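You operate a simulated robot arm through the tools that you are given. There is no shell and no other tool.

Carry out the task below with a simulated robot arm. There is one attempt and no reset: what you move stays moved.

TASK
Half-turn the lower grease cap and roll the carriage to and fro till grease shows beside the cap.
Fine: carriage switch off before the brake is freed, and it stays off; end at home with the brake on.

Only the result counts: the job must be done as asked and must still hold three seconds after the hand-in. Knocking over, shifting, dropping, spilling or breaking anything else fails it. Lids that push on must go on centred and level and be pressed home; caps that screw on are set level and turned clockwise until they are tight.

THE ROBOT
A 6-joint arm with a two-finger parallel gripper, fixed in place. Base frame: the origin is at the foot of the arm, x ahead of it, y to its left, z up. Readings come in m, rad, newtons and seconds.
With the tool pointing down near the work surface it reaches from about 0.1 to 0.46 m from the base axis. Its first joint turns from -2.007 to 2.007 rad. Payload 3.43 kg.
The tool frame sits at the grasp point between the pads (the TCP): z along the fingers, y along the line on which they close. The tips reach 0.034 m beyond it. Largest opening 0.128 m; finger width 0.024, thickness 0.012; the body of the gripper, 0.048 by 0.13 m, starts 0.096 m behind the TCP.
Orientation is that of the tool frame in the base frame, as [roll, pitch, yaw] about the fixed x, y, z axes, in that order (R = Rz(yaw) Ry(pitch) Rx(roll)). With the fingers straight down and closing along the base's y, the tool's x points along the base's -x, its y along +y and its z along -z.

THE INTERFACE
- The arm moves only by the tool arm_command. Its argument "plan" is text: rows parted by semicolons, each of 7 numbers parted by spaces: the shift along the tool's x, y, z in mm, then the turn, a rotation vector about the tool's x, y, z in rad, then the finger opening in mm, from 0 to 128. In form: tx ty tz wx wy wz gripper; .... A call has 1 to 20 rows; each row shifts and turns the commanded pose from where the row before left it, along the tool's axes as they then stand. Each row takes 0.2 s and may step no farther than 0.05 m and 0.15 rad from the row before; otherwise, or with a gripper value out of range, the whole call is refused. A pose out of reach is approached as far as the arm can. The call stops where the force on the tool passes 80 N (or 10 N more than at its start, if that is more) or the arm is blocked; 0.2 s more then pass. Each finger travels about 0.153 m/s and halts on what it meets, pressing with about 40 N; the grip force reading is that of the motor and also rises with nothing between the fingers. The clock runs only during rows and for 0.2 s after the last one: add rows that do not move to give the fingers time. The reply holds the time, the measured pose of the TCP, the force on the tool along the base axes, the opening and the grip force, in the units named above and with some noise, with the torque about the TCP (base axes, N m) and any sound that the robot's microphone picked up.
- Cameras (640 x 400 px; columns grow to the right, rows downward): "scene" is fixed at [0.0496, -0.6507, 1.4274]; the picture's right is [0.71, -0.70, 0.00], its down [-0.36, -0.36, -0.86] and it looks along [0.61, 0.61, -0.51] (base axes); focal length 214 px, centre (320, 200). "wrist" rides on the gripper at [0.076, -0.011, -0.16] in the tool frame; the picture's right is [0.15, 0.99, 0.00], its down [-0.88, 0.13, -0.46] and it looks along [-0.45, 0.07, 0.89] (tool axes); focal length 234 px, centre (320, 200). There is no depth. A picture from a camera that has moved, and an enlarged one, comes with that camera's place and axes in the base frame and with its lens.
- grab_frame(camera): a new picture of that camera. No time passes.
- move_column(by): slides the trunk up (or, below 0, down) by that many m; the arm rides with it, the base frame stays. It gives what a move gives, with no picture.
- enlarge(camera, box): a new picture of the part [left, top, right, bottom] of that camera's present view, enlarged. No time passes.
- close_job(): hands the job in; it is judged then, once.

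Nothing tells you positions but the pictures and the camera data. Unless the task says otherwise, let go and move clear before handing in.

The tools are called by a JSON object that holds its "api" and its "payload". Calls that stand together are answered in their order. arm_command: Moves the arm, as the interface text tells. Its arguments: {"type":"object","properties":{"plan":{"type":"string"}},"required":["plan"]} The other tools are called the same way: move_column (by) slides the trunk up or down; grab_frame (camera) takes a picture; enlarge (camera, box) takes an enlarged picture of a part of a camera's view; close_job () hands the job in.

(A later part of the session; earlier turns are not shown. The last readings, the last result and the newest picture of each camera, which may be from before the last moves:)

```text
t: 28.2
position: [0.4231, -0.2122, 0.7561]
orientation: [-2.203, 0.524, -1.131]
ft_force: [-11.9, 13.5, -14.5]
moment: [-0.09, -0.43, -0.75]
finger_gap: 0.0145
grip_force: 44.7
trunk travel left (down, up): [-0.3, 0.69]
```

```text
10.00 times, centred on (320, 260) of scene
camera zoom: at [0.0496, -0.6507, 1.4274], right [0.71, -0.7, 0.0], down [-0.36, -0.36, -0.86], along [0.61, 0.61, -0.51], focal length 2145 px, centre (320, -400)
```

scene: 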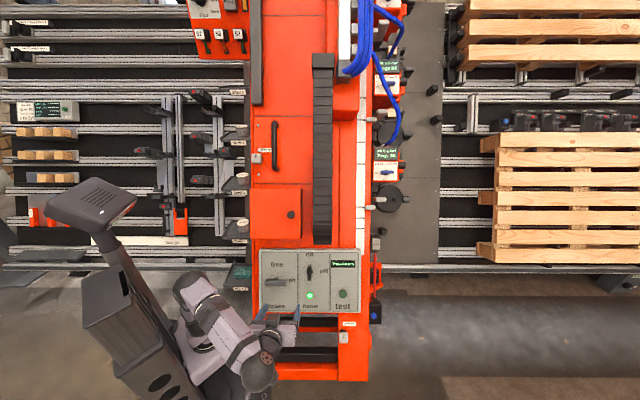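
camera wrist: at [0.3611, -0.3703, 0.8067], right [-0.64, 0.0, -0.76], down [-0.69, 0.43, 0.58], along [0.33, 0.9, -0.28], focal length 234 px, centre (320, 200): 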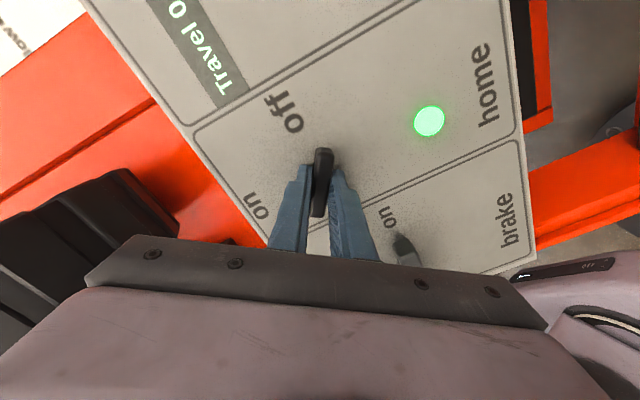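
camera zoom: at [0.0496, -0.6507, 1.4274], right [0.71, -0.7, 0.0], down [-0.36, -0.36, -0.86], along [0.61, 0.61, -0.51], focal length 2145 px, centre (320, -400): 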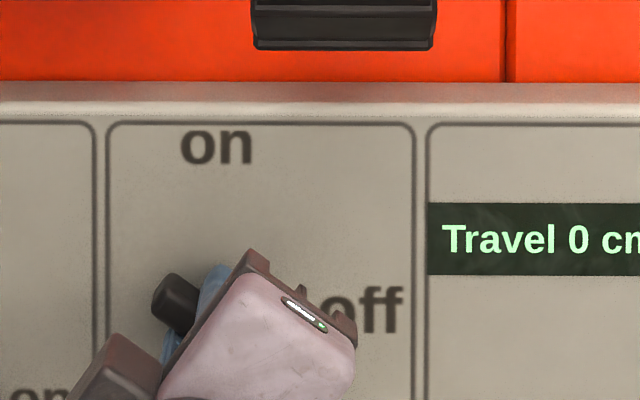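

It is turning cleanly (about 55° so far). I'll continue to 90°.

{"api": "arm_command", "payload": {"plan": "0 0 0 0 0 -0.125 5; 0 0 0 0 0 -0.125 5; 0 0 0 0 0 -0.125 5; 0 0 0 0 0 -0.125 5; 0 0 0 0 0 -0.12 5; 0 0 0 0 0 0 5"}}

{"api": "grab_frame", "payload": {"camera": "wrist"}}

{"api": "enlarge", "payload": {"camera": "scene", "box": [288, 240, 352, 280]}}

```text
t: 28.9
position: [0.423, -0.2132, 0.7547]
orientation: [-2.18, 0.327, -0.958]
ft_force: [-6.6, 4.5, -6.9]
moment: [0.14, -0.74, -0.75]
finger_gap: 0.0152
grip_force: 45.1
out of reach, approached as far as the arm can: row 2, 3
trunk travel left (down, up): [-0.3, 0.69]
stopped in row 3: the force on the tool passed its limit at 85 N (the readings are from after the stop); the commanded pose is now the measured one
```

```text
taken
camera wrist: at [0.3806, -0.3707, 0.8261], right [-0.53, -0.23, -0.82], down [-0.82, 0.38, 0.43], along [0.22, 0.9, -0.39], focal length 234 px, centre (320, 200)
```

wrist: 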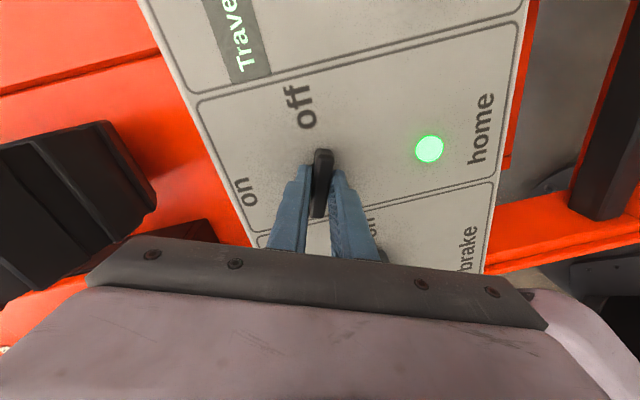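

```text
10.00 times, centred on (320, 260) of scene
camera zoom: at [0.0496, -0.6507, 1.4274], right [0.71, -0.7, 0.0], down [-0.36, -0.36, -0.86], along [0.61, 0.61, -0.51], focal length 2145 px, centre (320, -400)
```

zoom: 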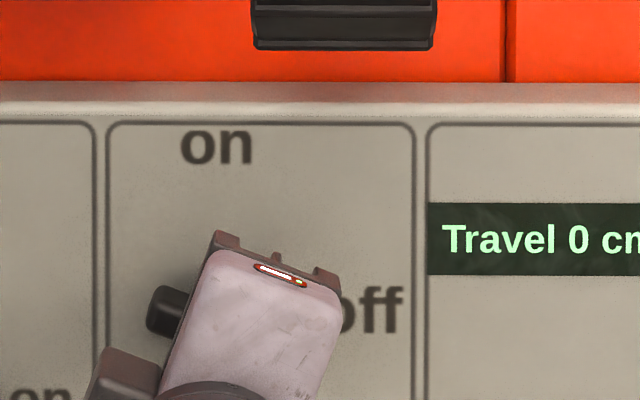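

The wrist ran out of range with the bar about 70° round. I'll release, back off, return to the neutral orientation with closed fingers, and push the left end down the last 20°.

{"api": "arm_command", "payload": {"plan": "0 0 0 0 0 0 45; 0 0 0 0 0 0 45; 0 0 -35 0 0 0 45; 0 0 -35 0 0 0 45; 0 0 0 0.0062 -0.0012 0.1336 45; 0 0 0 0.0062 -0.0012 0.1336 45; 0 0 0 0.0062 -0.0012 0.1336 45; 0 0 0 0.0062 -0.0012 0.1336 45; 0 0 0 0.0062 -0.0012 0.1336 45; 0 0 0 0.0062 -0.0012 0.1336 45; 0 0 0 0.0062 -0.0012 0.1336 45; 0 0 0 0.0062 -0.0012 0.1336 45; 0 0 0 0.0062 -0.0012 0.1336 45; 0 0 0 0 0 0 45"}}

{"api": "enlarge", "payload": {"camera": "wrist", "box": [240, 110, 400, 210]}}

{"api": "enlarge", "payload": {"camera": "scene", "box": [256, 230, 352, 290]}}

```text
t: 31.9
position: [0.3857, -0.2565, 0.794]
orientation: [-3.138, 1.039, -2.351]
ft_force: [-0.6, -0.1, 0.4]
moment: [0.01, -0.01, 0.0]
finger_gap: 0.0451
grip_force: 0.0
trunk travel left (down, up): [-0.3, 0.69]
```

```text
4.00 times, centred on (320, 160) of wrist
camera zoom: at [0.2677, -0.3898, 0.8098], right [-0.75, 0.64, -0.13], down [-0.06, 0.13, 0.99], along [0.66, 0.75, -0.06], focal length 937 px, centre (320, 360)
```

zoom: 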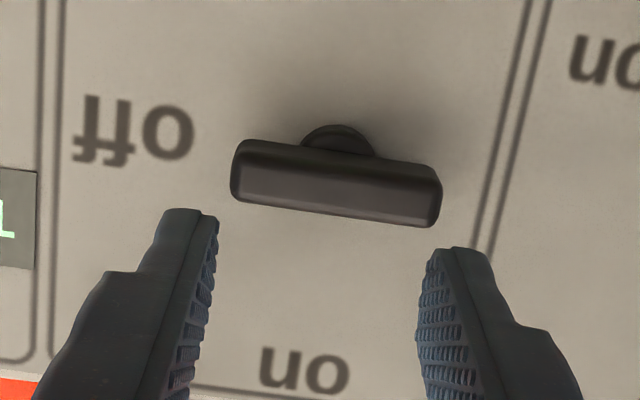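

```text
6.67 times, centred on (304, 260) of scene
camera zoom: at [0.0496, -0.6507, 1.4274], right [0.71, -0.7, 0.0], down [-0.36, -0.36, -0.86], along [0.61, 0.61, -0.51], focal length 1430 px, centre (427, -200)
```

zoom: 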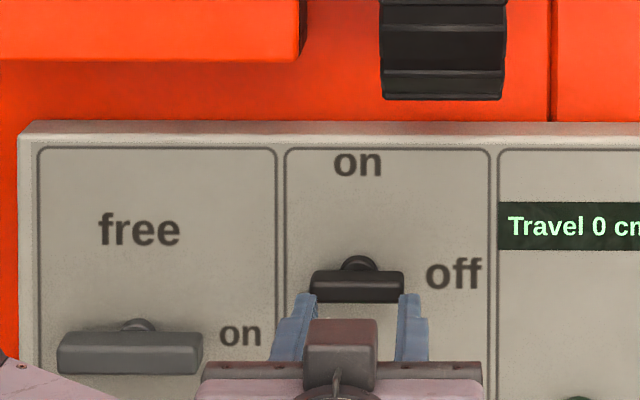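

After release the bar looks horizontal, pointing at "off" (it seems to snap home). I'll verify closely.

{"api": "enlarge", "payload": {"camera": "scene", "box": [288, 245, 336, 275]}}

{"api": "enlarge", "payload": {"camera": "scene", "box": [256, 245, 336, 295]}}

```text
13.33 times, centred on (312, 260) of scene
camera zoom: at [0.0496, -0.6507, 1.4274], right [0.71, -0.7, 0.0], down [-0.36, -0.36, -0.86], along [0.61, 0.61, -0.51], focal length 2860 px, centre (427, -600)
```

zoom: 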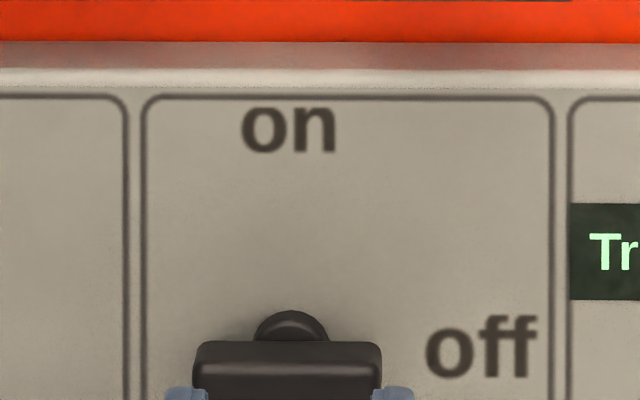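

```text
8.00 times, centred on (296, 270) of scene
camera zoom: at [0.0496, -0.6507, 1.4274], right [0.71, -0.7, 0.0], down [-0.36, -0.36, -0.86], along [0.61, 0.61, -0.51], focal length 1716 px, centre (512, -360)
```

zoom: 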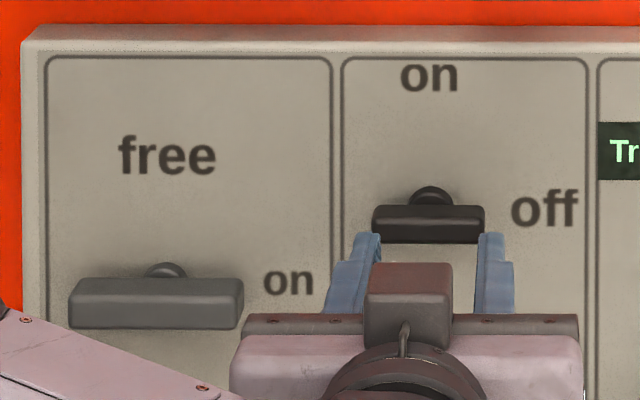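

The switch is off (bar horizontal and held). Next is the brake: I'll move in front of its bar at about (r -0.18, d 0.32) and turn the tool so the fingers close above and below it.

{"api": "arm_command", "payload": {"plan": "9 35 -5 0 0 0 70; 9 35 -5 0 0 0 70; 9 35 -5 0 0 0 70; 9 35 -5 0 0 0 70; 0 0 0 0 0 0.1428 70; 0 0 0 0 0 0.1428 70; 0 0 0 0 0 0.1428 70; 0 0 0 0 0 0.1428 70; 0 0 0 0 0 0.1428 70; 0 0 0 0 0 0.1428 70; 0 0 0 0 0 0.1428 70; 0 0 0 0 0 0.1428 70; 0 0 0 0 0 0.1428 70; 0 0 0 0 0 0.1428 70; 0 0 0 0 0 0.1428 70; 0 0 0 0 0 0 70"}}

{"api": "grab_frame", "payload": {"camera": "wrist"}}

{"api": "enlarge", "payload": {"camera": "scene", "box": [240, 230, 400, 330]}}

```text
t: 35.4
position: [0.2592, -0.1834, 0.7726]
orientation: [2.105, 0.004, 2.359]
ft_force: [0.0, 0.2, -0.4]
moment: [-0.01, 0.0, -0.01]
finger_gap: 0.0699
grip_force: 0.1
trunk travel left (down, up): [-0.3, 0.69]
```

```text
taken
camera wrist: at [0.1042, -0.2316, 0.8437], right [0.25, 0.46, 0.85], down [0.39, -0.85, 0.35], along [0.89, 0.25, -0.39], focal length 234 px, centre (320, 200)
```

wrist: 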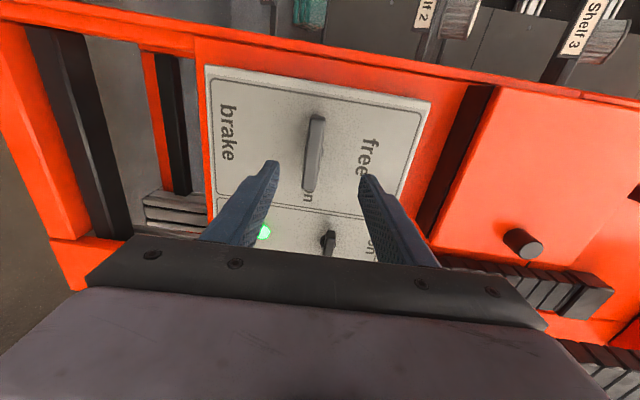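

```text
4.00 times, centred on (320, 280) of scene
camera zoom: at [0.0496, -0.6507, 1.4274], right [0.71, -0.7, 0.0], down [-0.36, -0.36, -0.86], along [0.61, 0.61, -0.51], focal length 858 px, centre (320, -120)
```

zoom: 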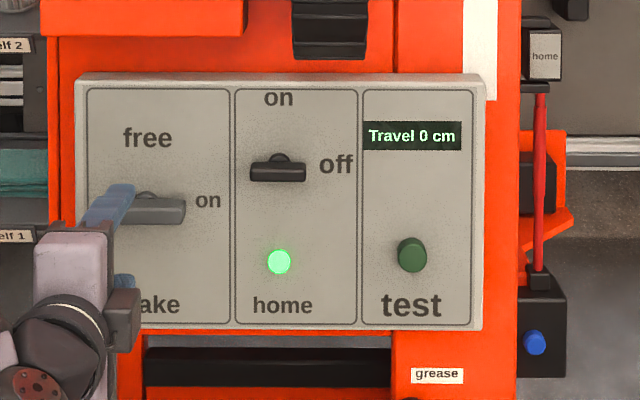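

The switch is at off and the brake bar is ahead. I'll zoom in for centring on the brake bar.

{"api": "enlarge", "payload": {"camera": "wrist", "box": [240, 90, 400, 190]}}

```text
4.00 times, centred on (320, 140) of wrist
camera zoom: at [0.1042, -0.2316, 0.8437], right [0.25, 0.46, 0.85], down [0.39, -0.85, 0.35], along [0.89, 0.25, -0.39], focal length 937 px, centre (320, 440)
```

zoom: 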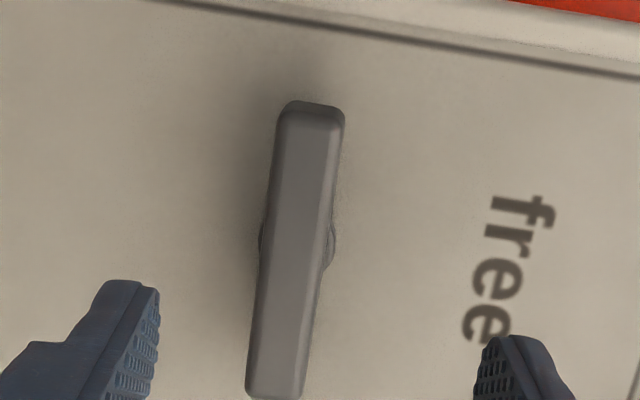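

The brake bar is about 7 mm below the tool axis. I'll centre, advance with a force check, and close on it.

{"api": "arm_command", "payload": {"plan": "-2 -7 25 0 0 0 60; 0 0 25 0 0 0 60; 0 0 20 0 0 0 60; 0 0 10 0 0 0 60; 0 0 0 0 0 0 60"}}

{"api": "enlarge", "payload": {"camera": "wrist", "box": [240, 90, 400, 190]}}

{"api": "enlarge", "payload": {"camera": "scene", "box": [240, 230, 336, 290]}}

```text
t: 36.5
position: [0.3077, -0.1391, 0.7261]
orientation: [2.102, 0.005, 2.358]
ft_force: [-0.4, 0.4, -0.5]
moment: [0.0, -0.01, -0.01]
finger_gap: 0.0603
grip_force: 0.1
trunk travel left (down, up): [-0.3, 0.69]
```

```text
4.00 times, centred on (320, 140) of wrist
camera zoom: at [0.152, -0.1873, 0.7966], right [0.25, 0.46, 0.85], down [0.39, -0.85, 0.35], along [0.89, 0.25, -0.39], focal length 937 px, centre (320, 440)
```

zoom: 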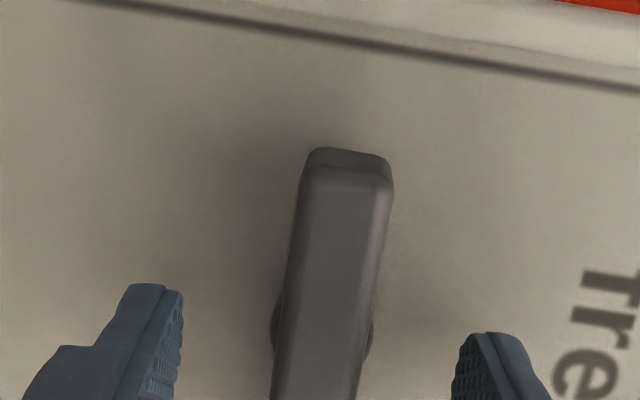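

```text
6.67 times, centred on (288, 260) of scene
camera zoom: at [0.0496, -0.6507, 1.4274], right [0.71, -0.7, 0.0], down [-0.36, -0.36, -0.86], along [0.61, 0.61, -0.51], focal length 1430 px, centre (533, -200)
```

zoom: 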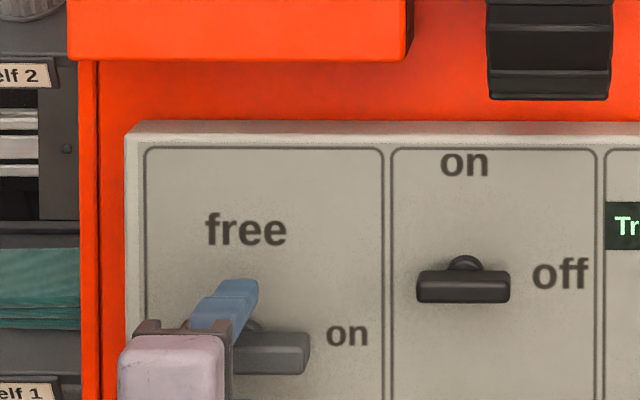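

The fingers straddle the brake bar. Closing on it now.

{"api": "arm_command", "payload": {"plan": "0 0 4 0 0 0 60; 0 0 0 0 0 0 5; 0 0 0 0 0 0 5; 0 0 0 0 0 0 5; 0 0 0 0 0 0 5"}}

{"api": "enlarge", "payload": {"camera": "wrist", "box": [240, 110, 400, 210]}}

```text
t: 37.8
position: [0.3099, -0.1372, 0.7238]
orientation: [2.104, 0.002, 2.36]
ft_force: [-2.2, 1.6, -5.8]
moment: [1.09, -0.39, -0.7]
finger_gap: 0.0183
grip_force: 44.8
trunk travel left (down, up): [-0.3, 0.69]
```

```text
4.00 times, centred on (320, 160) of wrist
camera zoom: at [0.1543, -0.1852, 0.7944], right [0.25, 0.46, 0.85], down [0.39, -0.85, 0.35], along [0.88, 0.25, -0.39], focal length 937 px, centre (320, 360)
```

zoom: 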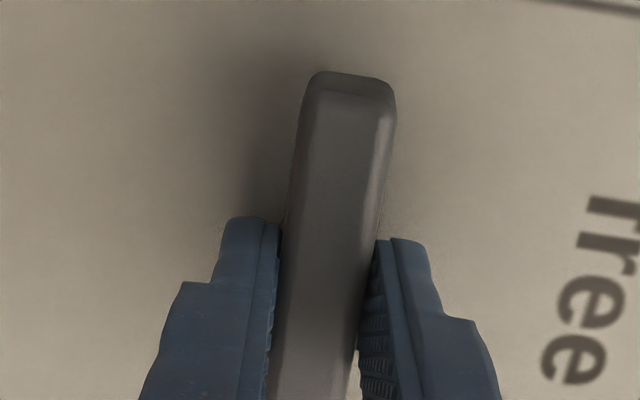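

Gripped firmly (18.3 mm). I'll test a small counter-clockwise turn (toward "free" per the label) and read the torque.

{"api": "arm_command", "payload": {"plan": "0 0 0 0 0 -0.08 5; 0 0 0 0 0 -0.08 5; 0 0 0 0 0 0 5"}}

```text
t: 38.5
position: [0.3093, -0.1378, 0.7232]
orientation: [2.11, 0.142, 2.442]
ft_force: [-3.9, 0.7, -5.0]
moment: [1.51, 0.02, -1.27]
finger_gap: 0.0222
grip_force: 45.2
trunk travel left (down, up): [-0.3, 0.69]
```

Counter-clockwise is the blocked direction here (1.6 Nm, fingers spread), so the brake frees clockwise. I'll return to neutral and turn clockwise, watching for the wrist's limit.

{"api": "arm_command", "payload": {"plan": "0 0 0 0 0 0.08 5; 0 0 0 0 0 0.08 5; 0 0 0 0 0 0.1 5; 0 0 0 0 0 0 5"}}

```text
t: 39.5
position: [0.3107, -0.1377, 0.7237]
orientation: [2.106, -0.084, 2.308]
ft_force: [0.4, -9.4, -11.6]
moment: [0.77, -0.29, 0.87]
finger_gap: 0.019
grip_force: 44.7
trunk travel left (down, up): [-0.3, 0.69]
```

Clockwise it turns freely. Continuing.

{"api": "arm_command", "payload": {"plan": "0 0 0 0 0 0.13 5; 0 0 0 0 0 0.13 5; 0 0 0 0 0 0.13 5; 0 0 0 0 0 0 5"}}

{"api": "enlarge", "payload": {"camera": "wrist", "box": [160, 60, 480, 260]}}

```text
t: 40.5
position: [0.3095, -0.138, 0.7218]
orientation: [2.163, -0.414, 2.092]
ft_force: [-6.4, -11.6, -21.3]
moment: [0.75, -0.68, 0.13]
finger_gap: 0.019
grip_force: 44.9
trunk travel left (down, up): [-0.3, 0.69]
```

```text
2.00 times, centred on (320, 160) of wrist
camera zoom: at [0.1704, -0.1753, 0.8261], right [0.58, 0.1, 0.81], down [0.21, -0.98, -0.03], along [0.79, 0.18, -0.59], focal length 468 px, centre (320, 280)
```

zoom: 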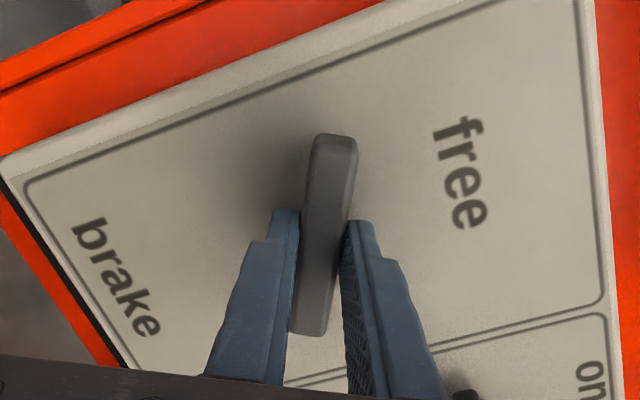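

The bar is turning with the tool toward "free". I'll continue in steps.

{"api": "arm_command", "payload": {"plan": "0 0 0 0 0 0.13 5; 0 0 0 0 0 0.13 5; 0 0 0 0 0 0.13 5; 0 0 0 0 0 0 5"}}

{"api": "enlarge", "payload": {"camera": "scene", "box": [240, 230, 336, 290]}}

```text
t: 41.5
position: [0.3096, -0.1376, 0.723]
orientation: [2.321, -0.724, 1.805]
ft_force: [-8.1, -7.0, -23.7]
moment: [0.62, -0.75, -0.11]
finger_gap: 0.0184
grip_force: 45.1
trunk travel left (down, up): [-0.3, 0.69]
```

```text
6.67 times, centred on (288, 260) of scene
camera zoom: at [0.0496, -0.6507, 1.4274], right [0.71, -0.7, 0.0], down [-0.36, -0.36, -0.86], along [0.61, 0.61, -0.51], focal length 1430 px, centre (533, -200)
```

zoom: 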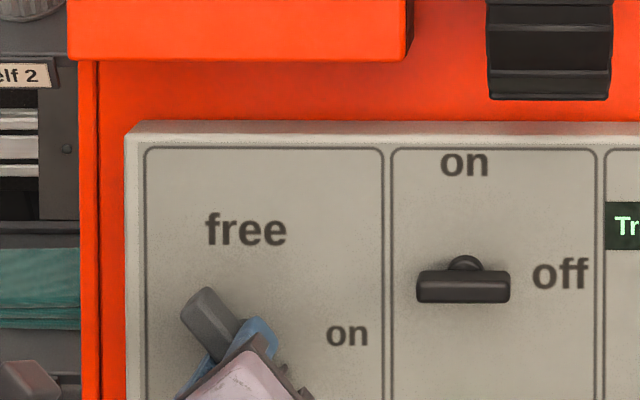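

About 50° round with no strain. Continuing to 90°.

{"api": "arm_command", "payload": {"plan": "0 0 0 0 0 0.13 5; 0 0 0 0 0 0.13 5; 0 0 0 0 0 0.13 5; 0 0 0 0 0 0 5"}}

{"api": "enlarge", "payload": {"camera": "scene", "box": [240, 230, 336, 290]}}

```text
t: 42.5
position: [0.3085, -0.137, 0.7231]
orientation: [2.678, -0.962, 1.335]
ft_force: [-10.4, -7.7, -19.6]
moment: [0.04, -0.49, -0.69]
finger_gap: 0.0184
grip_force: 44.8
trunk travel left (down, up): [-0.3, 0.69]
```

```text
6.67 times, centred on (288, 260) of scene
camera zoom: at [0.0496, -0.6507, 1.4274], right [0.71, -0.7, 0.0], down [-0.36, -0.36, -0.86], along [0.61, 0.61, -0.51], focal length 1430 px, centre (533, -200)
```

zoom: 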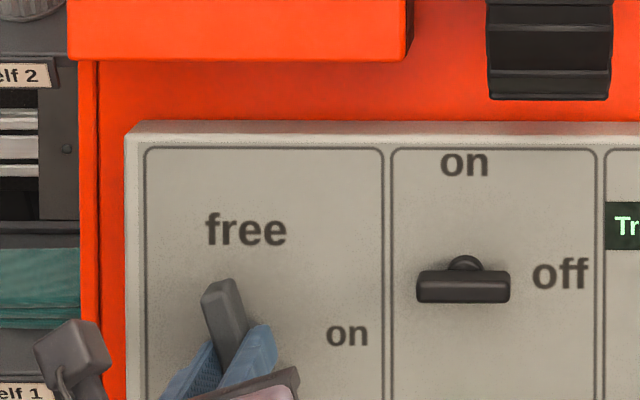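

About 73°. The last 0.3 rad now.

{"api": "arm_command", "payload": {"plan": "0 0 0 0 0 0.11 5; 0 0 0 0 0 0.11 5; 0 0 0 0 0 0.09 5; 0 0 0 0 0 0 5"}}

{"api": "enlarge", "payload": {"camera": "scene", "box": [240, 230, 336, 290]}}

```text
t: 43.5
position: [0.3096, -0.1371, 0.7226]
orientation: [-3.129, -1.033, 0.775]
ft_force: [-8.2, -2.6, -25.5]
moment: [-0.46, -1.14, -0.14]
finger_gap: 0.0176
grip_force: 45.2
trunk travel left (down, up): [-0.3, 0.69]
```

```text
6.67 times, centred on (288, 260) of scene
camera zoom: at [0.0496, -0.6507, 1.4274], right [0.71, -0.7, 0.0], down [-0.36, -0.36, -0.86], along [0.61, 0.61, -0.51], focal length 1430 px, centre (533, -200)
```

zoom: 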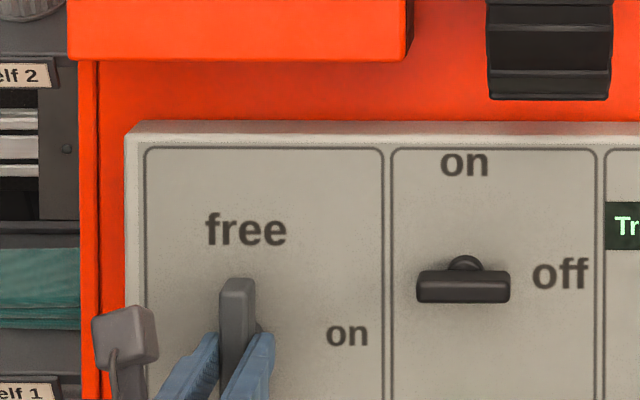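

The brake bar is upright at "free". I'll let go, back off 90 mm, and begin unwinding the wrist.

{"api": "arm_command", "payload": {"plan": "0 0 0 0 0 0 50; 0 0 0 0 0 0 50; 0 0 -30 0 0 0 50; 0 0 -30 0 0 0 50; 0 0 -30 0 0 0 50; 0 0 0 0 0 -0.1428 50; 0 0 0 0 0 -0.1428 50; 0 0 0 0 0 -0.1428 50; 0 0 0 0 0 -0.1428 50; 0 0 0 0 0 -0.1428 50; 0 0 0 0 0 -0.1428 50; 0 0 0 0 0 -0.1428 50; 0 0 0 0 0 -0.1428 50; 0 0 0 0 0 -0.1428 50; 0 0 0 0 0 -0.1428 50; 0 0 0 0 0 -0.1428 50; 0 0 0 0 0 0 50"}}

{"api": "enlarge", "payload": {"camera": "scene", "box": [240, 230, 400, 330]}}

{"api": "grab_frame", "payload": {"camera": "wrist"}}

```text
t: 47.1
position: [0.2572, -0.1918, 0.7675]
orientation: [2.104, -0.001, 2.357]
ft_force: [-0.5, -0.3, -0.2]
moment: [0.03, -0.02, -0.03]
finger_gap: 0.05
grip_force: 0.0
out of reach, approached as far as the arm can: row 5
trunk travel left (down, up): [-0.3, 0.69]
```

```text
4.00 times, centred on (320, 280) of scene
camera zoom: at [0.0496, -0.6507, 1.4274], right [0.71, -0.7, 0.0], down [-0.36, -0.36, -0.86], along [0.61, 0.61, -0.51], focal length 858 px, centre (320, -120)
```

zoom: 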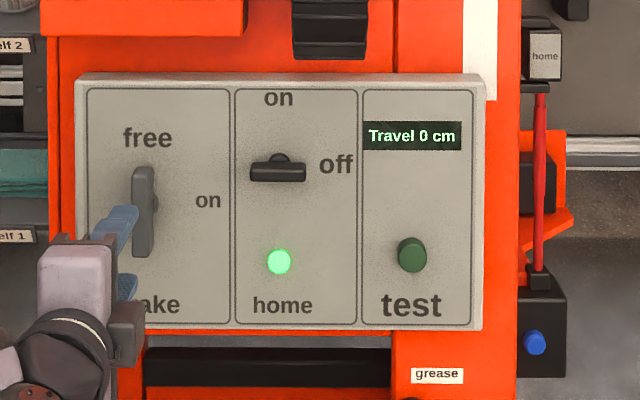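

```text
taken
camera wrist: at [0.1019, -0.239, 0.839], right [0.25, 0.46, 0.85], down [0.39, -0.85, 0.34], along [0.88, 0.25, -0.4], focal length 234 px, centre (320, 200)
```

wrist: 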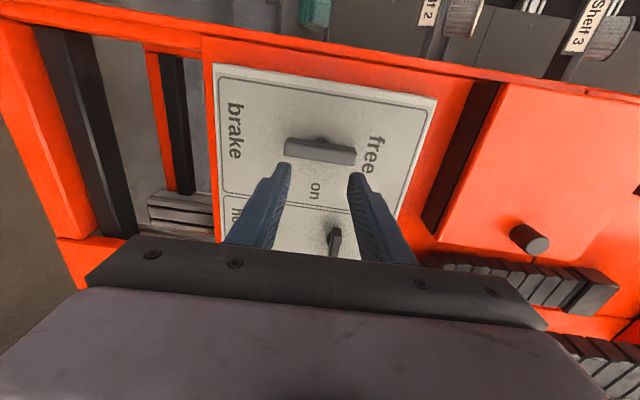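

The brake is free, the switch off, travel still 0 cm and the home lamp lit. I'll finish unwinding to neutral, then raise the trunk 0.15 m for better reach to the lower cap.

{"api": "arm_command", "payload": {"plan": "0 0 0 0 0 -0.1428 60; 0 0 0 0 0 -0.1428 60; 0 0 0 0 0 -0.1428 60; 0 0 0 0 0 -0.1428 60; 0 0 0 0 0 -0.1428 60; 0 0 0 0 0 -0.1428 60; 0 0 0 0 0 -0.1428 60; 0 0 0 0 0 -0.1428 60; 0 0 0 0 0 -0.1428 60; 0 0 0 0 0 -0.1428 60; 0 0 0 0 0 -0.1428 60; 0 0 0 0 0 0 60"}}

{"api": "move_column", "payload": {"by": 0.12}}

```text
t: 49.8
position: [0.2578, -0.1927, 0.768]
orientation: [3.135, 1.037, -2.361]
ft_force: [1.2, -0.1, 0.4]
moment: [-0.05, -0.02, -0.02]
finger_gap: 0.06
grip_force: 0.1
trunk travel left (down, up): [-0.3, 0.69]
```

```text
t: 51.2
position: [0.2588, -0.1915, 0.8878]
orientation: [3.132, 1.038, -2.366]
ft_force: [0.5, 0.9, -0.6]
moment: [0.04, -0.01, 0.01]
finger_gap: 0.06
grip_force: 0.0
trunk travel left (down, up): [-0.42, 0.57]
```

Now I'll travel right and down toward the lower grease cap, staying about 80 mm in front of the panel.

{"api": "arm_command", "payload": {"plan": "33 -27 5 0 0 0 60; 33 -27 5 0 0 0 60; 33 -27 5 0 0 0 60; 33 -27 5 0 0 0 60; 33 -27 5 0 0 0 60; 33 -27 5 0 0 0 60; 33 -27 5 0 0 0 60; 33 -27 5 0 0 0 60; 33 -27 5 0 0 0 60; 33 -27 5 0 0 0 60; 0 0 0 0 0 0 60"}}

{"api": "grab_frame", "payload": {"camera": "wrist"}}

{"api": "grab_frame", "payload": {"camera": "scene"}}

```text
t: 53.6
position: [0.3487, -0.433, 0.5875]
orientation: [3.133, 1.038, -2.365]
ft_force: [0.6, -0.2, 0.5]
moment: [-0.01, 0.01, 0.03]
finger_gap: 0.0603
grip_force: 0.0
out of reach, approached as far as the arm can: row 9, 10
trunk travel left (down, up): [-0.42, 0.57]
```

```text
taken
camera wrist: at [0.2315, -0.5652, 0.6031], right [-0.75, 0.65, -0.12], down [-0.05, 0.13, 0.99], along [0.66, 0.75, -0.06], focal length 234 px, centre (320, 200)
```

wrist: 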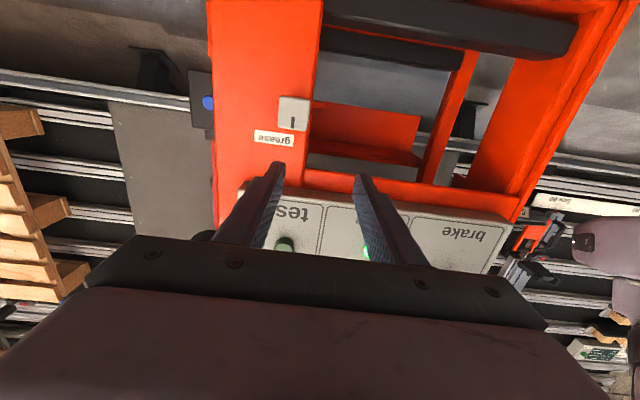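

```text
taken
```

scene: 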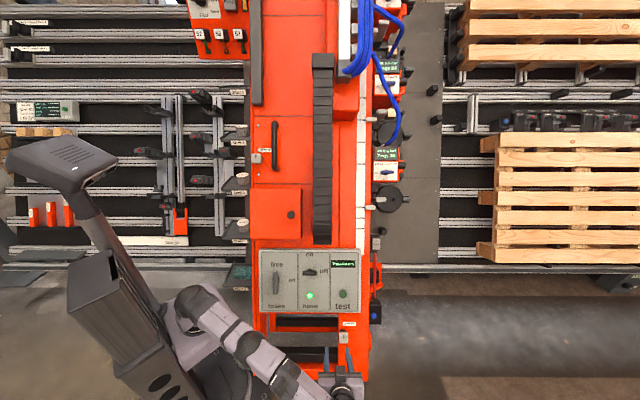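

The cap is in view at about (r 0.097, d 0.572). The arm is near full stretch, so I'll see how close it gets as it moves toward the face.

{"api": "arm_command", "payload": {"plan": "4 -4 20 0 0 0 60; 10 -10 20 0 0 0 60; 11 -12 15 0 0 0 60; 11 -12 5 0 0 0 60; 0 0 0 0 0 0 60"}}

{"api": "grab_frame", "payload": {"camera": "wrist"}}

```text
t: 54.9
position: [0.3882, -0.4168, 0.5303]
orientation: [3.136, 1.038, -2.366]
ft_force: [0.4, 0.5, -1.3]
moment: [0.02, 0.01, 0.04]
finger_gap: 0.0602
grip_force: 0.2
out of reach, approached as far as the arm can: row 3, 4
trunk travel left (down, up): [-0.42, 0.57]
```

```text
taken
camera wrist: at [0.2712, -0.5494, 0.5465], right [-0.75, 0.65, -0.12], down [-0.05, 0.13, 0.99], along [0.66, 0.75, -0.06], focal length 234 px, centre (320, 200)
```

wrist: 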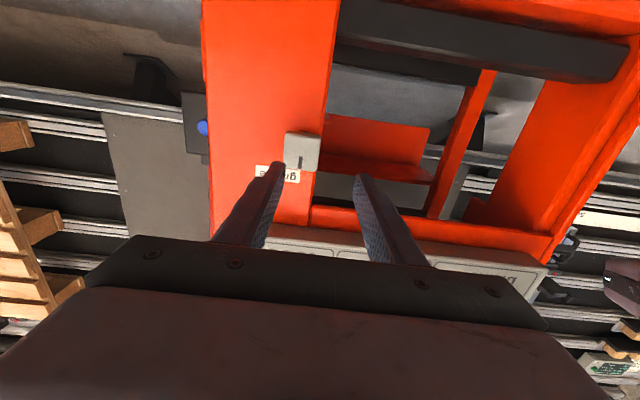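

The cap is about 22 mm too far right for the arm in this pose. I'll look at the arm's posture to see how to gain reach.

{"api": "enlarge", "payload": {"camera": "scene", "box": [140, 270, 380, 400]}}

{"api": "enlarge", "payload": {"camera": "wrist", "box": [220, 90, 380, 190]}}

```text
2.67 times, centred on (260, 335) of scene
camera zoom: at [0.0496, -0.6507, 1.4274], right [0.71, -0.7, 0.0], down [-0.36, -0.36, -0.86], along [0.61, 0.61, -0.51], focal length 572 px, centre (480, -160)
```

zoom: 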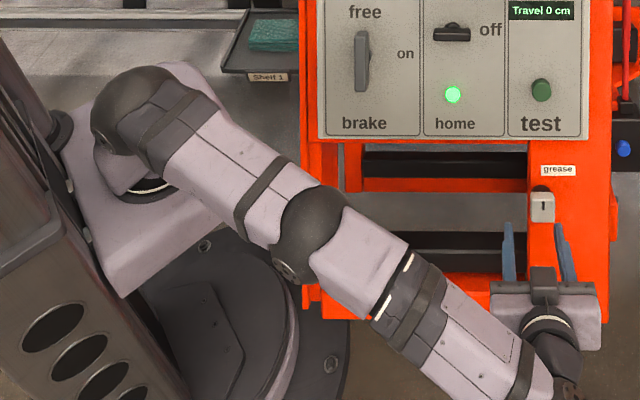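

```text
4.00 times, centred on (300, 140) of wrist
camera zoom: at [0.2712, -0.5494, 0.5465], right [-0.75, 0.65, -0.12], down [-0.05, 0.13, 0.99], along [0.66, 0.75, -0.06], focal length 937 px, centre (400, 440)
```

zoom: 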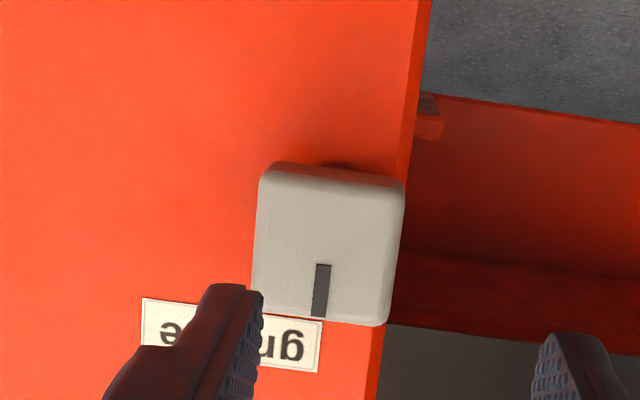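

The arm is nearly straight here. Tilting the tool about 7° to the right brings the wrist inward and gains reach. I'll tilt, back off slightly, and lower the trunk 40 mm so the shoulder is level with the wrist.

{"api": "arm_command", "payload": {"plan": "0 0 -5 0.06 0 0 70; 0 0 -10 0.06 0 0 70; -15 0 -10 0 0 0 70; -15 0 0 0 0 0 70; 0 0 0 0 0 0 70"}}

{"api": "move_column", "payload": {"by": -0.04}}

{"api": "grab_frame", "payload": {"camera": "wrist"}}

```text
t: 56.0
position: [0.3823, -0.4205, 0.5706]
orientation: [-3.03, 1.037, -2.365]
ft_force: [-0.6, 0.1, 0.2]
moment: [0.0, 0.0, -0.01]
finger_gap: 0.0699
grip_force: 0.0
trunk travel left (down, up): [-0.42, 0.57]
```

```text
t: 56.9
position: [0.3827, -0.4214, 0.5303]
orientation: [-3.032, 1.038, -2.367]
ft_force: [0.5, -0.5, -0.2]
moment: [-0.04, 0.0, 0.02]
finger_gap: 0.0699
grip_force: 0.0
trunk travel left (down, up): [-0.38, 0.61]
```

```text
taken
camera wrist: at [0.2514, -0.5396, 0.5462], right [-0.67, 0.72, -0.18], down [-0.08, 0.18, 0.98], along [0.73, 0.68, -0.07], focal length 234 px, centre (320, 200)
```

wrist: 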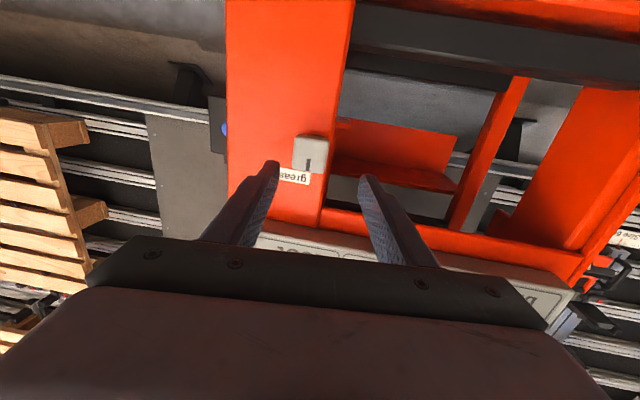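

With the tilt there is slack again. I'll line up with the cap and advance 35 mm, then check.

{"api": "arm_command", "payload": {"plan": "3 -10.6 1 0 0 0 70; 0 0 18 0 0 0 70; 0 0 17 0 0 0 70; 0 0 0 0 0 0 70"}}

{"api": "enlarge", "payload": {"camera": "wrist", "box": [220, 110, 420, 235]}}

{"api": "enlarge", "payload": {"camera": "scene", "box": [300, 310, 396, 370]}}

```text
t: 57.9
position: [0.4129, -0.4103, 0.5102]
orientation: [-3.029, 1.038, -2.366]
ft_force: [-0.3, 0.0, -0.5]
moment: [0.01, -0.01, 0.01]
finger_gap: 0.07
grip_force: 0.2
trunk travel left (down, up): [-0.38, 0.61]
```

```text
3.20 times, centred on (320, 172) of wrist
camera zoom: at [0.2817, -0.53, 0.5261], right [-0.67, 0.72, -0.18], down [-0.08, 0.18, 0.98], along [0.73, 0.68, -0.06], focal length 749 px, centre (320, 288)
```

zoom: 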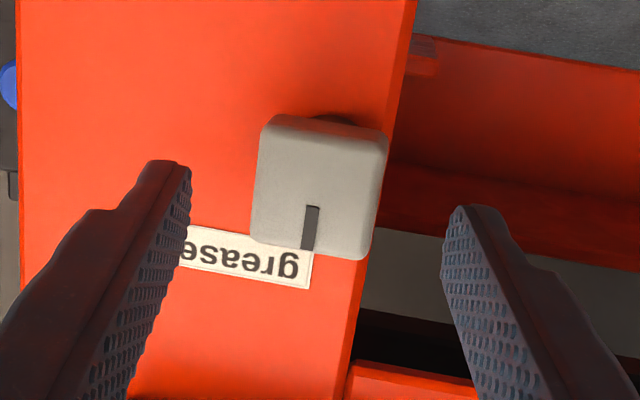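

```text
6.67 times, centred on (348, 340) of scene
camera zoom: at [0.0496, -0.6507, 1.4274], right [0.71, -0.7, 0.0], down [-0.36, -0.36, -0.86], along [0.61, 0.61, -0.51], focal length 1430 px, centre (133, -733)
```

zoom: 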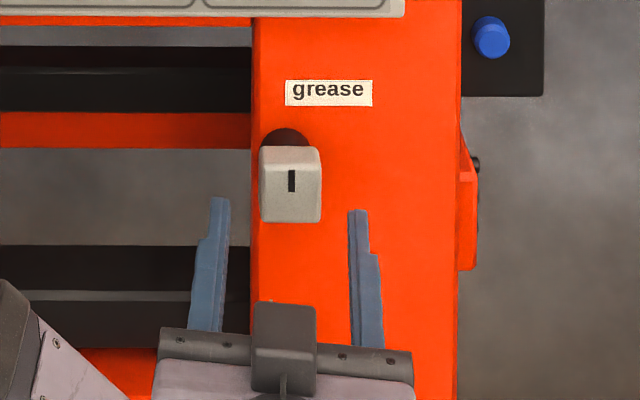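

Well aligned: the cap sits centred between the fingers. I'll advance 30 mm so the pads straddle the cap, then close.

{"api": "arm_command", "payload": {"plan": "1 0 15 0 0 0 65; 1 0 15 0 0 0 65; 0 0 0 0 0 0 65"}}

{"api": "enlarge", "payload": {"camera": "wrist", "box": [220, 110, 420, 235]}}

{"api": "enlarge", "payload": {"camera": "scene", "box": [300, 310, 396, 370]}}

```text
t: 58.7
position: [0.4337, -0.3944, 0.4926]
orientation: [-3.03, 1.039, -2.365]
ft_force: [-0.2, 0.0, 0.8]
moment: [-0.02, -0.01, 0.02]
finger_gap: 0.0648
grip_force: 0.1
trunk travel left (down, up): [-0.38, 0.61]
```

```text
3.20 times, centred on (320, 172) of wrist
camera zoom: at [0.3024, -0.5143, 0.5088], right [-0.67, 0.72, -0.18], down [-0.08, 0.18, 0.98], along [0.73, 0.68, -0.07], focal length 749 px, centre (320, 288)
```

zoom: 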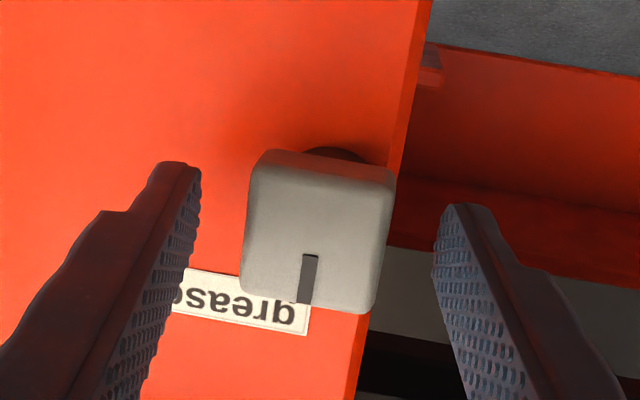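

```text
6.67 times, centred on (348, 340) of scene
camera zoom: at [0.0496, -0.6507, 1.4274], right [0.71, -0.7, 0.0], down [-0.36, -0.36, -0.86], along [0.61, 0.61, -0.51], focal length 1430 px, centre (133, -733)
```

zoom: 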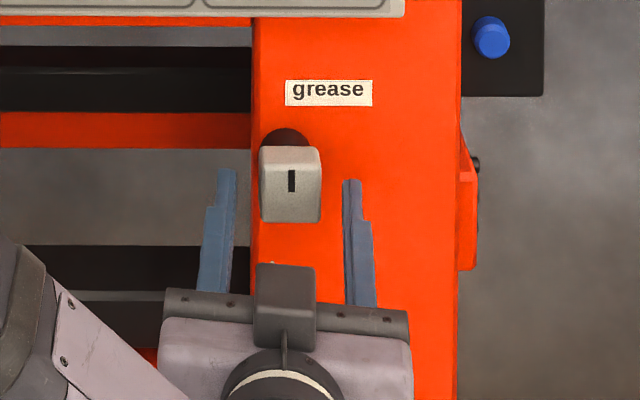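

The pads overlap the cap by about 20 mm. Closing on it.

{"api": "arm_command", "payload": {"plan": "2 0 0 0 0 0 65; 0 0 0 0 0 0 20; 0 0 0 0 0 0 20; 0 0 0 0 0 0 20"}}

{"api": "enlarge", "payload": {"camera": "wrist", "box": [220, 110, 420, 235]}}

```text
t: 59.7
position: [0.4333, -0.397, 0.4902]
orientation: [-3.028, 1.037, -2.364]
ft_force: [7.0, -4.3, -0.8]
moment: [0.25, 0.03, 0.28]
finger_gap: 0.0393
grip_force: 45.4
trunk travel left (down, up): [-0.38, 0.61]
```

```text
3.20 times, centred on (320, 172) of wrist
camera zoom: at [0.3018, -0.5155, 0.507], right [-0.67, 0.72, -0.18], down [-0.08, 0.18, 0.98], along [0.73, 0.68, -0.07], focal length 749 px, centre (320, 288)
```

zoom: 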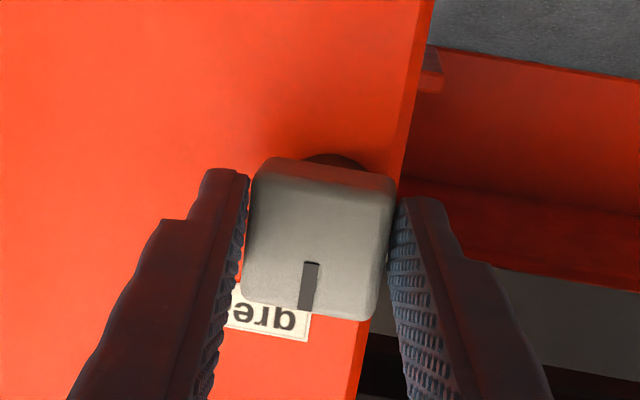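

Cap gripped. I'll test a small clockwise turn (screwing the cap down) and check the torque.

{"api": "arm_command", "payload": {"plan": "0 0 0 0 0 0.1 20; 0 0 0 0 0 0.1 20; 0 0 0 0 0 0 20"}}

{"api": "enlarge", "payload": {"camera": "wrist", "box": [220, 110, 420, 235]}}

```text
t: 60.5
position: [0.4326, -0.396, 0.4906]
orientation: [2.914, 1.026, -2.759]
ft_force: [0.7, 4.4, 2.9]
moment: [-0.4, 1.08, 0.97]
finger_gap: 0.0395
grip_force: 45.6
trunk travel left (down, up): [-0.38, 0.61]
```

```text
3.20 times, centred on (320, 172) of wrist
camera zoom: at [0.2915, -0.5037, 0.5056], right [-0.61, 0.79, -0.01], down [0.04, 0.04, 1.0], along [0.79, 0.61, -0.06], focal length 749 px, centre (320, 288)
```

zoom: 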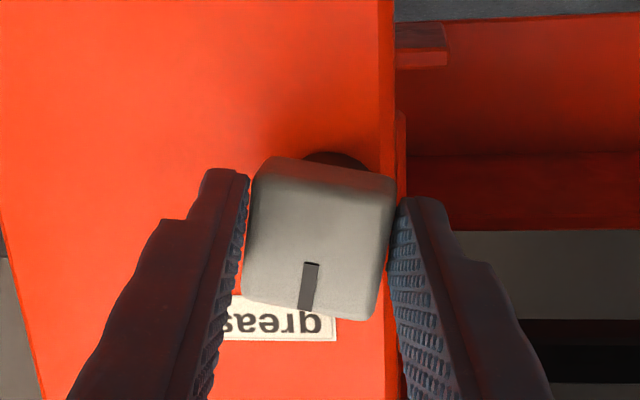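

The cap turns freely clockwise with the grip intact. Continuing toward 90°.

{"api": "arm_command", "payload": {"plan": "0 0 0 0 0 0.137 20; 0 0 0 0 0 0.137 20; 0 0 0 0 0 0.137 20; 0 0 0 0 0 0.137 20; 0 0 0 0 0 0.137 20; 0 0 0 0 0 0 20"}}

{"api": "enlarge", "payload": {"camera": "wrist", "box": [220, 110, 420, 235]}}

{"api": "enlarge", "payload": {"camera": "scene", "box": [300, 310, 396, 370]}}

```text
t: 61.9
position: [0.4335, -0.3961, 0.4935]
orientation: [2.241, 0.631, 2.657]
ft_force: [-1.3, 8.5, 5.9]
moment: [0.64, 0.22, 1.29]
finger_gap: 0.039
grip_force: 45.0
trunk travel left (down, up): [-0.38, 0.61]
```

```text
3.20 times, centred on (320, 172) of wrist
camera zoom: at [0.2693, -0.46, 0.5215], right [-0.22, 0.81, 0.54], down [0.3, -0.47, 0.83], along [0.93, 0.35, -0.14], focal length 749 px, centre (320, 288)
```

zoom: 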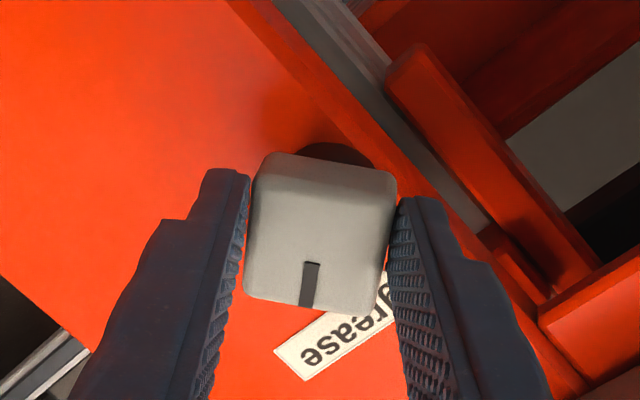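

```text
6.67 times, centred on (348, 340) of scene
camera zoom: at [0.0496, -0.6507, 1.4274], right [0.71, -0.7, 0.0], down [-0.36, -0.36, -0.86], along [0.61, 0.61, -0.51], focal length 1430 px, centre (133, -733)
```

zoom: 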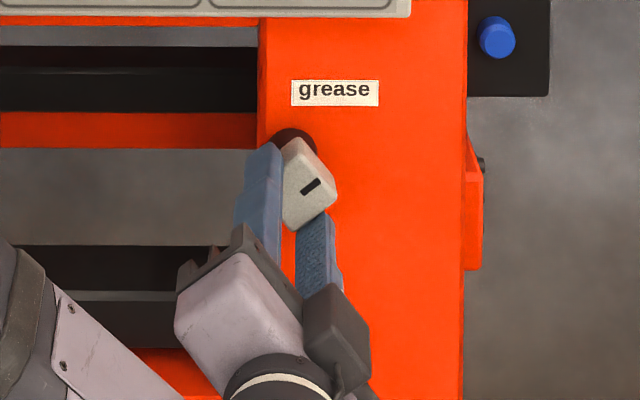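

The cap follows well; the freed carriage itself drifted right a few millimetres (so it rolls sideways to the right). I'll keep turning.

{"api": "arm_command", "payload": {"plan": "0 0 0 0 0 0.137 20; 0 0 0 0 0 0.137 20; 0 0 0 0 0 0.137 20; 0 0 0 0 0 0.137 20; 0 0 0 0 0 0.137 20; 0 0 0 0 0 0 20"}}

{"api": "grab_frame", "payload": {"camera": "wrist"}}

{"api": "enlarge", "payload": {"camera": "scene", "box": [300, 260, 420, 360]}}

```text
t: 63.3
position: [0.4331, -0.3954, 0.4961]
orientation: [2.091, 0.057, 2.255]
ft_force: [11.1, 12.7, 24.2]
moment: [0.85, -0.4, 1.08]
finger_gap: 0.0379
grip_force: 45.0
trunk travel left (down, up): [-0.38, 0.61]
```

```text
taken
camera wrist: at [0.2702, -0.424, 0.5612], right [0.26, 0.46, 0.85], down [0.29, -0.87, 0.39], along [0.92, 0.14, -0.36], focal length 234 px, centre (320, 200)
```

wrist: 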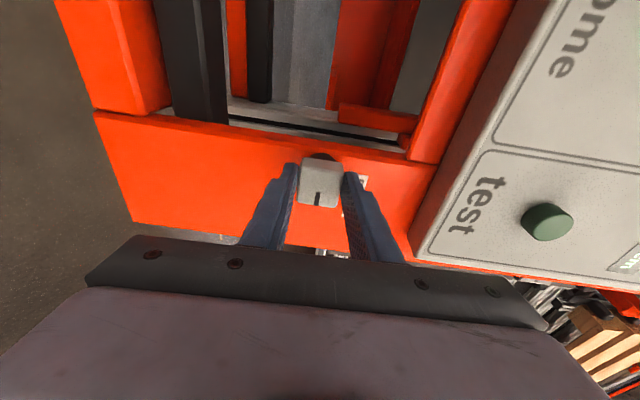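

```text
4.00 times, centred on (360, 310) of scene
camera zoom: at [0.0496, -0.6507, 1.4274], right [0.71, -0.7, 0.0], down [-0.36, -0.36, -0.86], along [0.61, 0.61, -0.51], focal length 858 px, centre (160, -240)
```

zoom: 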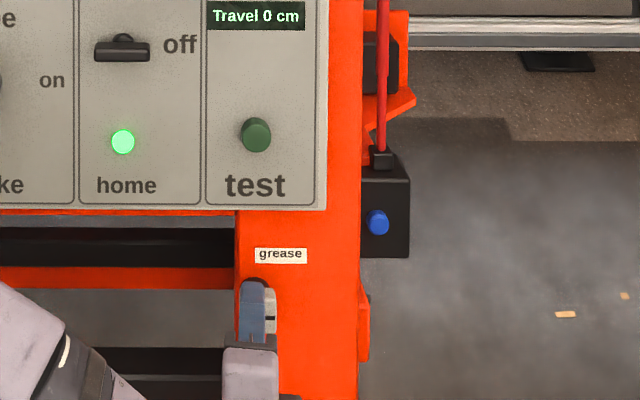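

I notice small orange things on the floor to the right in this view. Let me check whether they are something new.

{"api": "enlarge", "payload": {"camera": "scene", "box": [390, 310, 486, 370]}}

{"api": "grab_frame", "payload": {"camera": "scene"}}

```text
6.67 times, centred on (438, 340) of scene
camera zoom: at [0.0496, -0.6507, 1.4274], right [0.71, -0.7, 0.0], down [-0.36, -0.36, -0.86], along [0.61, 0.61, -0.51], focal length 1430 px, centre (-467, -733)
```

zoom: 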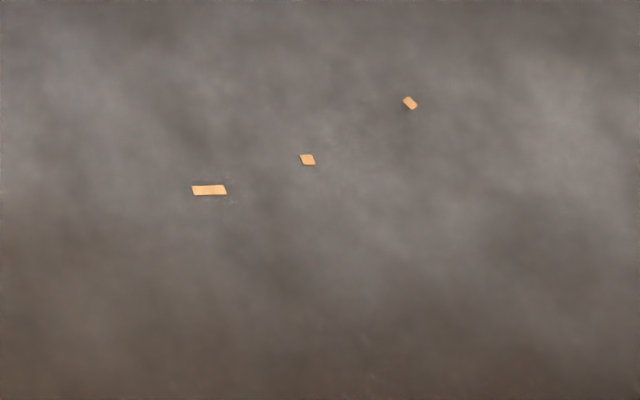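

```text
taken
```

scene: 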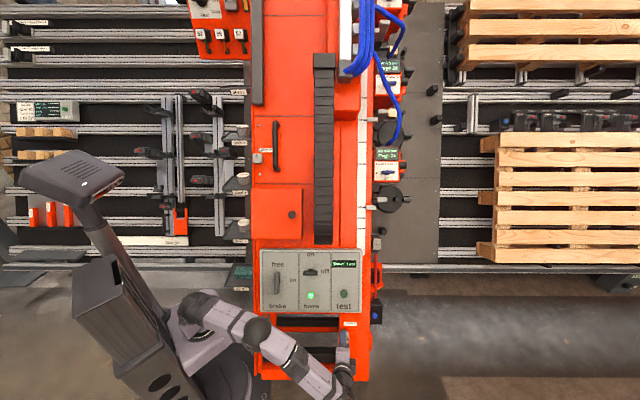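

Those look like stationary debris on the floor, unrelated to anything I touched. The cap is at 90°; I'll continue the next quarter turn.

{"api": "arm_command", "payload": {"plan": "0 0 0 0 0 0.13 20; 0 0 0 0 0 0.13 20; 0 0 0 0 0 0.13 20; 0 0 0 0 0 0.13 20; 0 0 0 0 0 0 20"}}

{"api": "enlarge", "payload": {"camera": "wrist", "box": [220, 110, 420, 235]}}

{"api": "enlarge", "payload": {"camera": "scene", "box": [300, 310, 396, 370]}}

```text
t: 64.5
position: [0.4336, -0.3952, 0.497]
orientation: [2.133, -0.387, 1.983]
ft_force: [19.5, 16.6, 30.2]
moment: [-0.09, -0.08, 0.41]
finger_gap: 0.0379
grip_force: 44.6
trunk travel left (down, up): [-0.38, 0.61]
```

```text
3.20 times, centred on (320, 172) of wrist
camera zoom: at [0.2883, -0.4127, 0.5965], right [0.56, 0.05, 0.83], down [0.09, -1.0, -0.01], along [0.83, 0.08, -0.56], focal length 749 px, centre (320, 288)
```

zoom: 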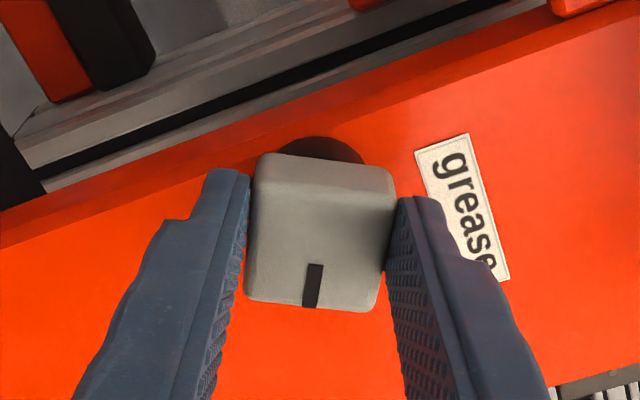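

```text
6.67 times, centred on (348, 340) of scene
camera zoom: at [0.0496, -0.6507, 1.4274], right [0.71, -0.7, 0.0], down [-0.36, -0.36, -0.86], along [0.61, 0.61, -0.51], focal length 1430 px, centre (133, -733)
```

zoom: 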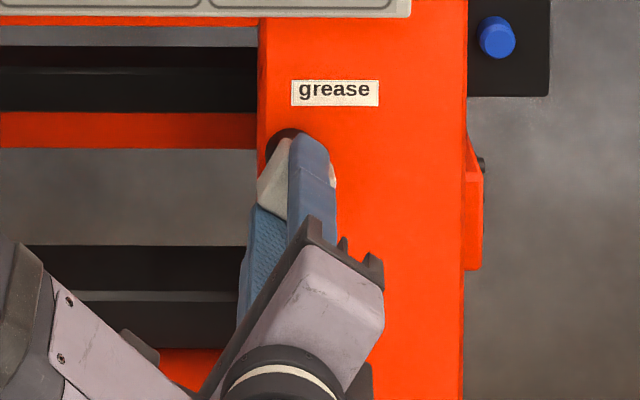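

Two-thirds of the half-turn is done. I'll relieve a little upward load (2 mm) and continue.

{"api": "arm_command", "payload": {"plan": "1 1.7 0 0 0 0 20; 0 0 0 0 0 0.13 20; 0 0 0 0 0 0.13 20; 0 0 0 0 0 0.13 20; 0 0 0 0 0 0.13 20; 0 0 0 0 0 0 20"}}

{"api": "enlarge", "payload": {"camera": "wrist", "box": [220, 110, 420, 235]}}

```text
t: 65.9
position: [0.4359, -0.3954, 0.4995]
orientation: [2.355, -0.795, 1.588]
ft_force: [28.2, 8.4, 29.2]
moment: [-0.28, -0.22, -0.07]
finger_gap: 0.039
grip_force: 45.2
trunk travel left (down, up): [-0.38, 0.61]
```

```text
3.20 times, centred on (320, 172) of wrist
camera zoom: at [0.3154, -0.4193, 0.6266], right [0.71, -0.38, 0.59], down [-0.21, -0.92, -0.34], along [0.67, 0.11, -0.73], focal length 749 px, centre (320, 288)
```

zoom: 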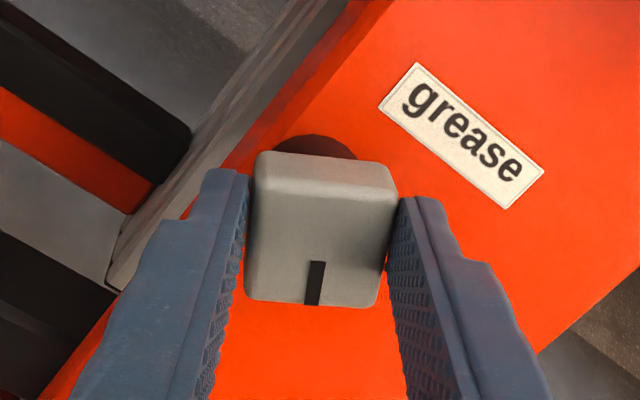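

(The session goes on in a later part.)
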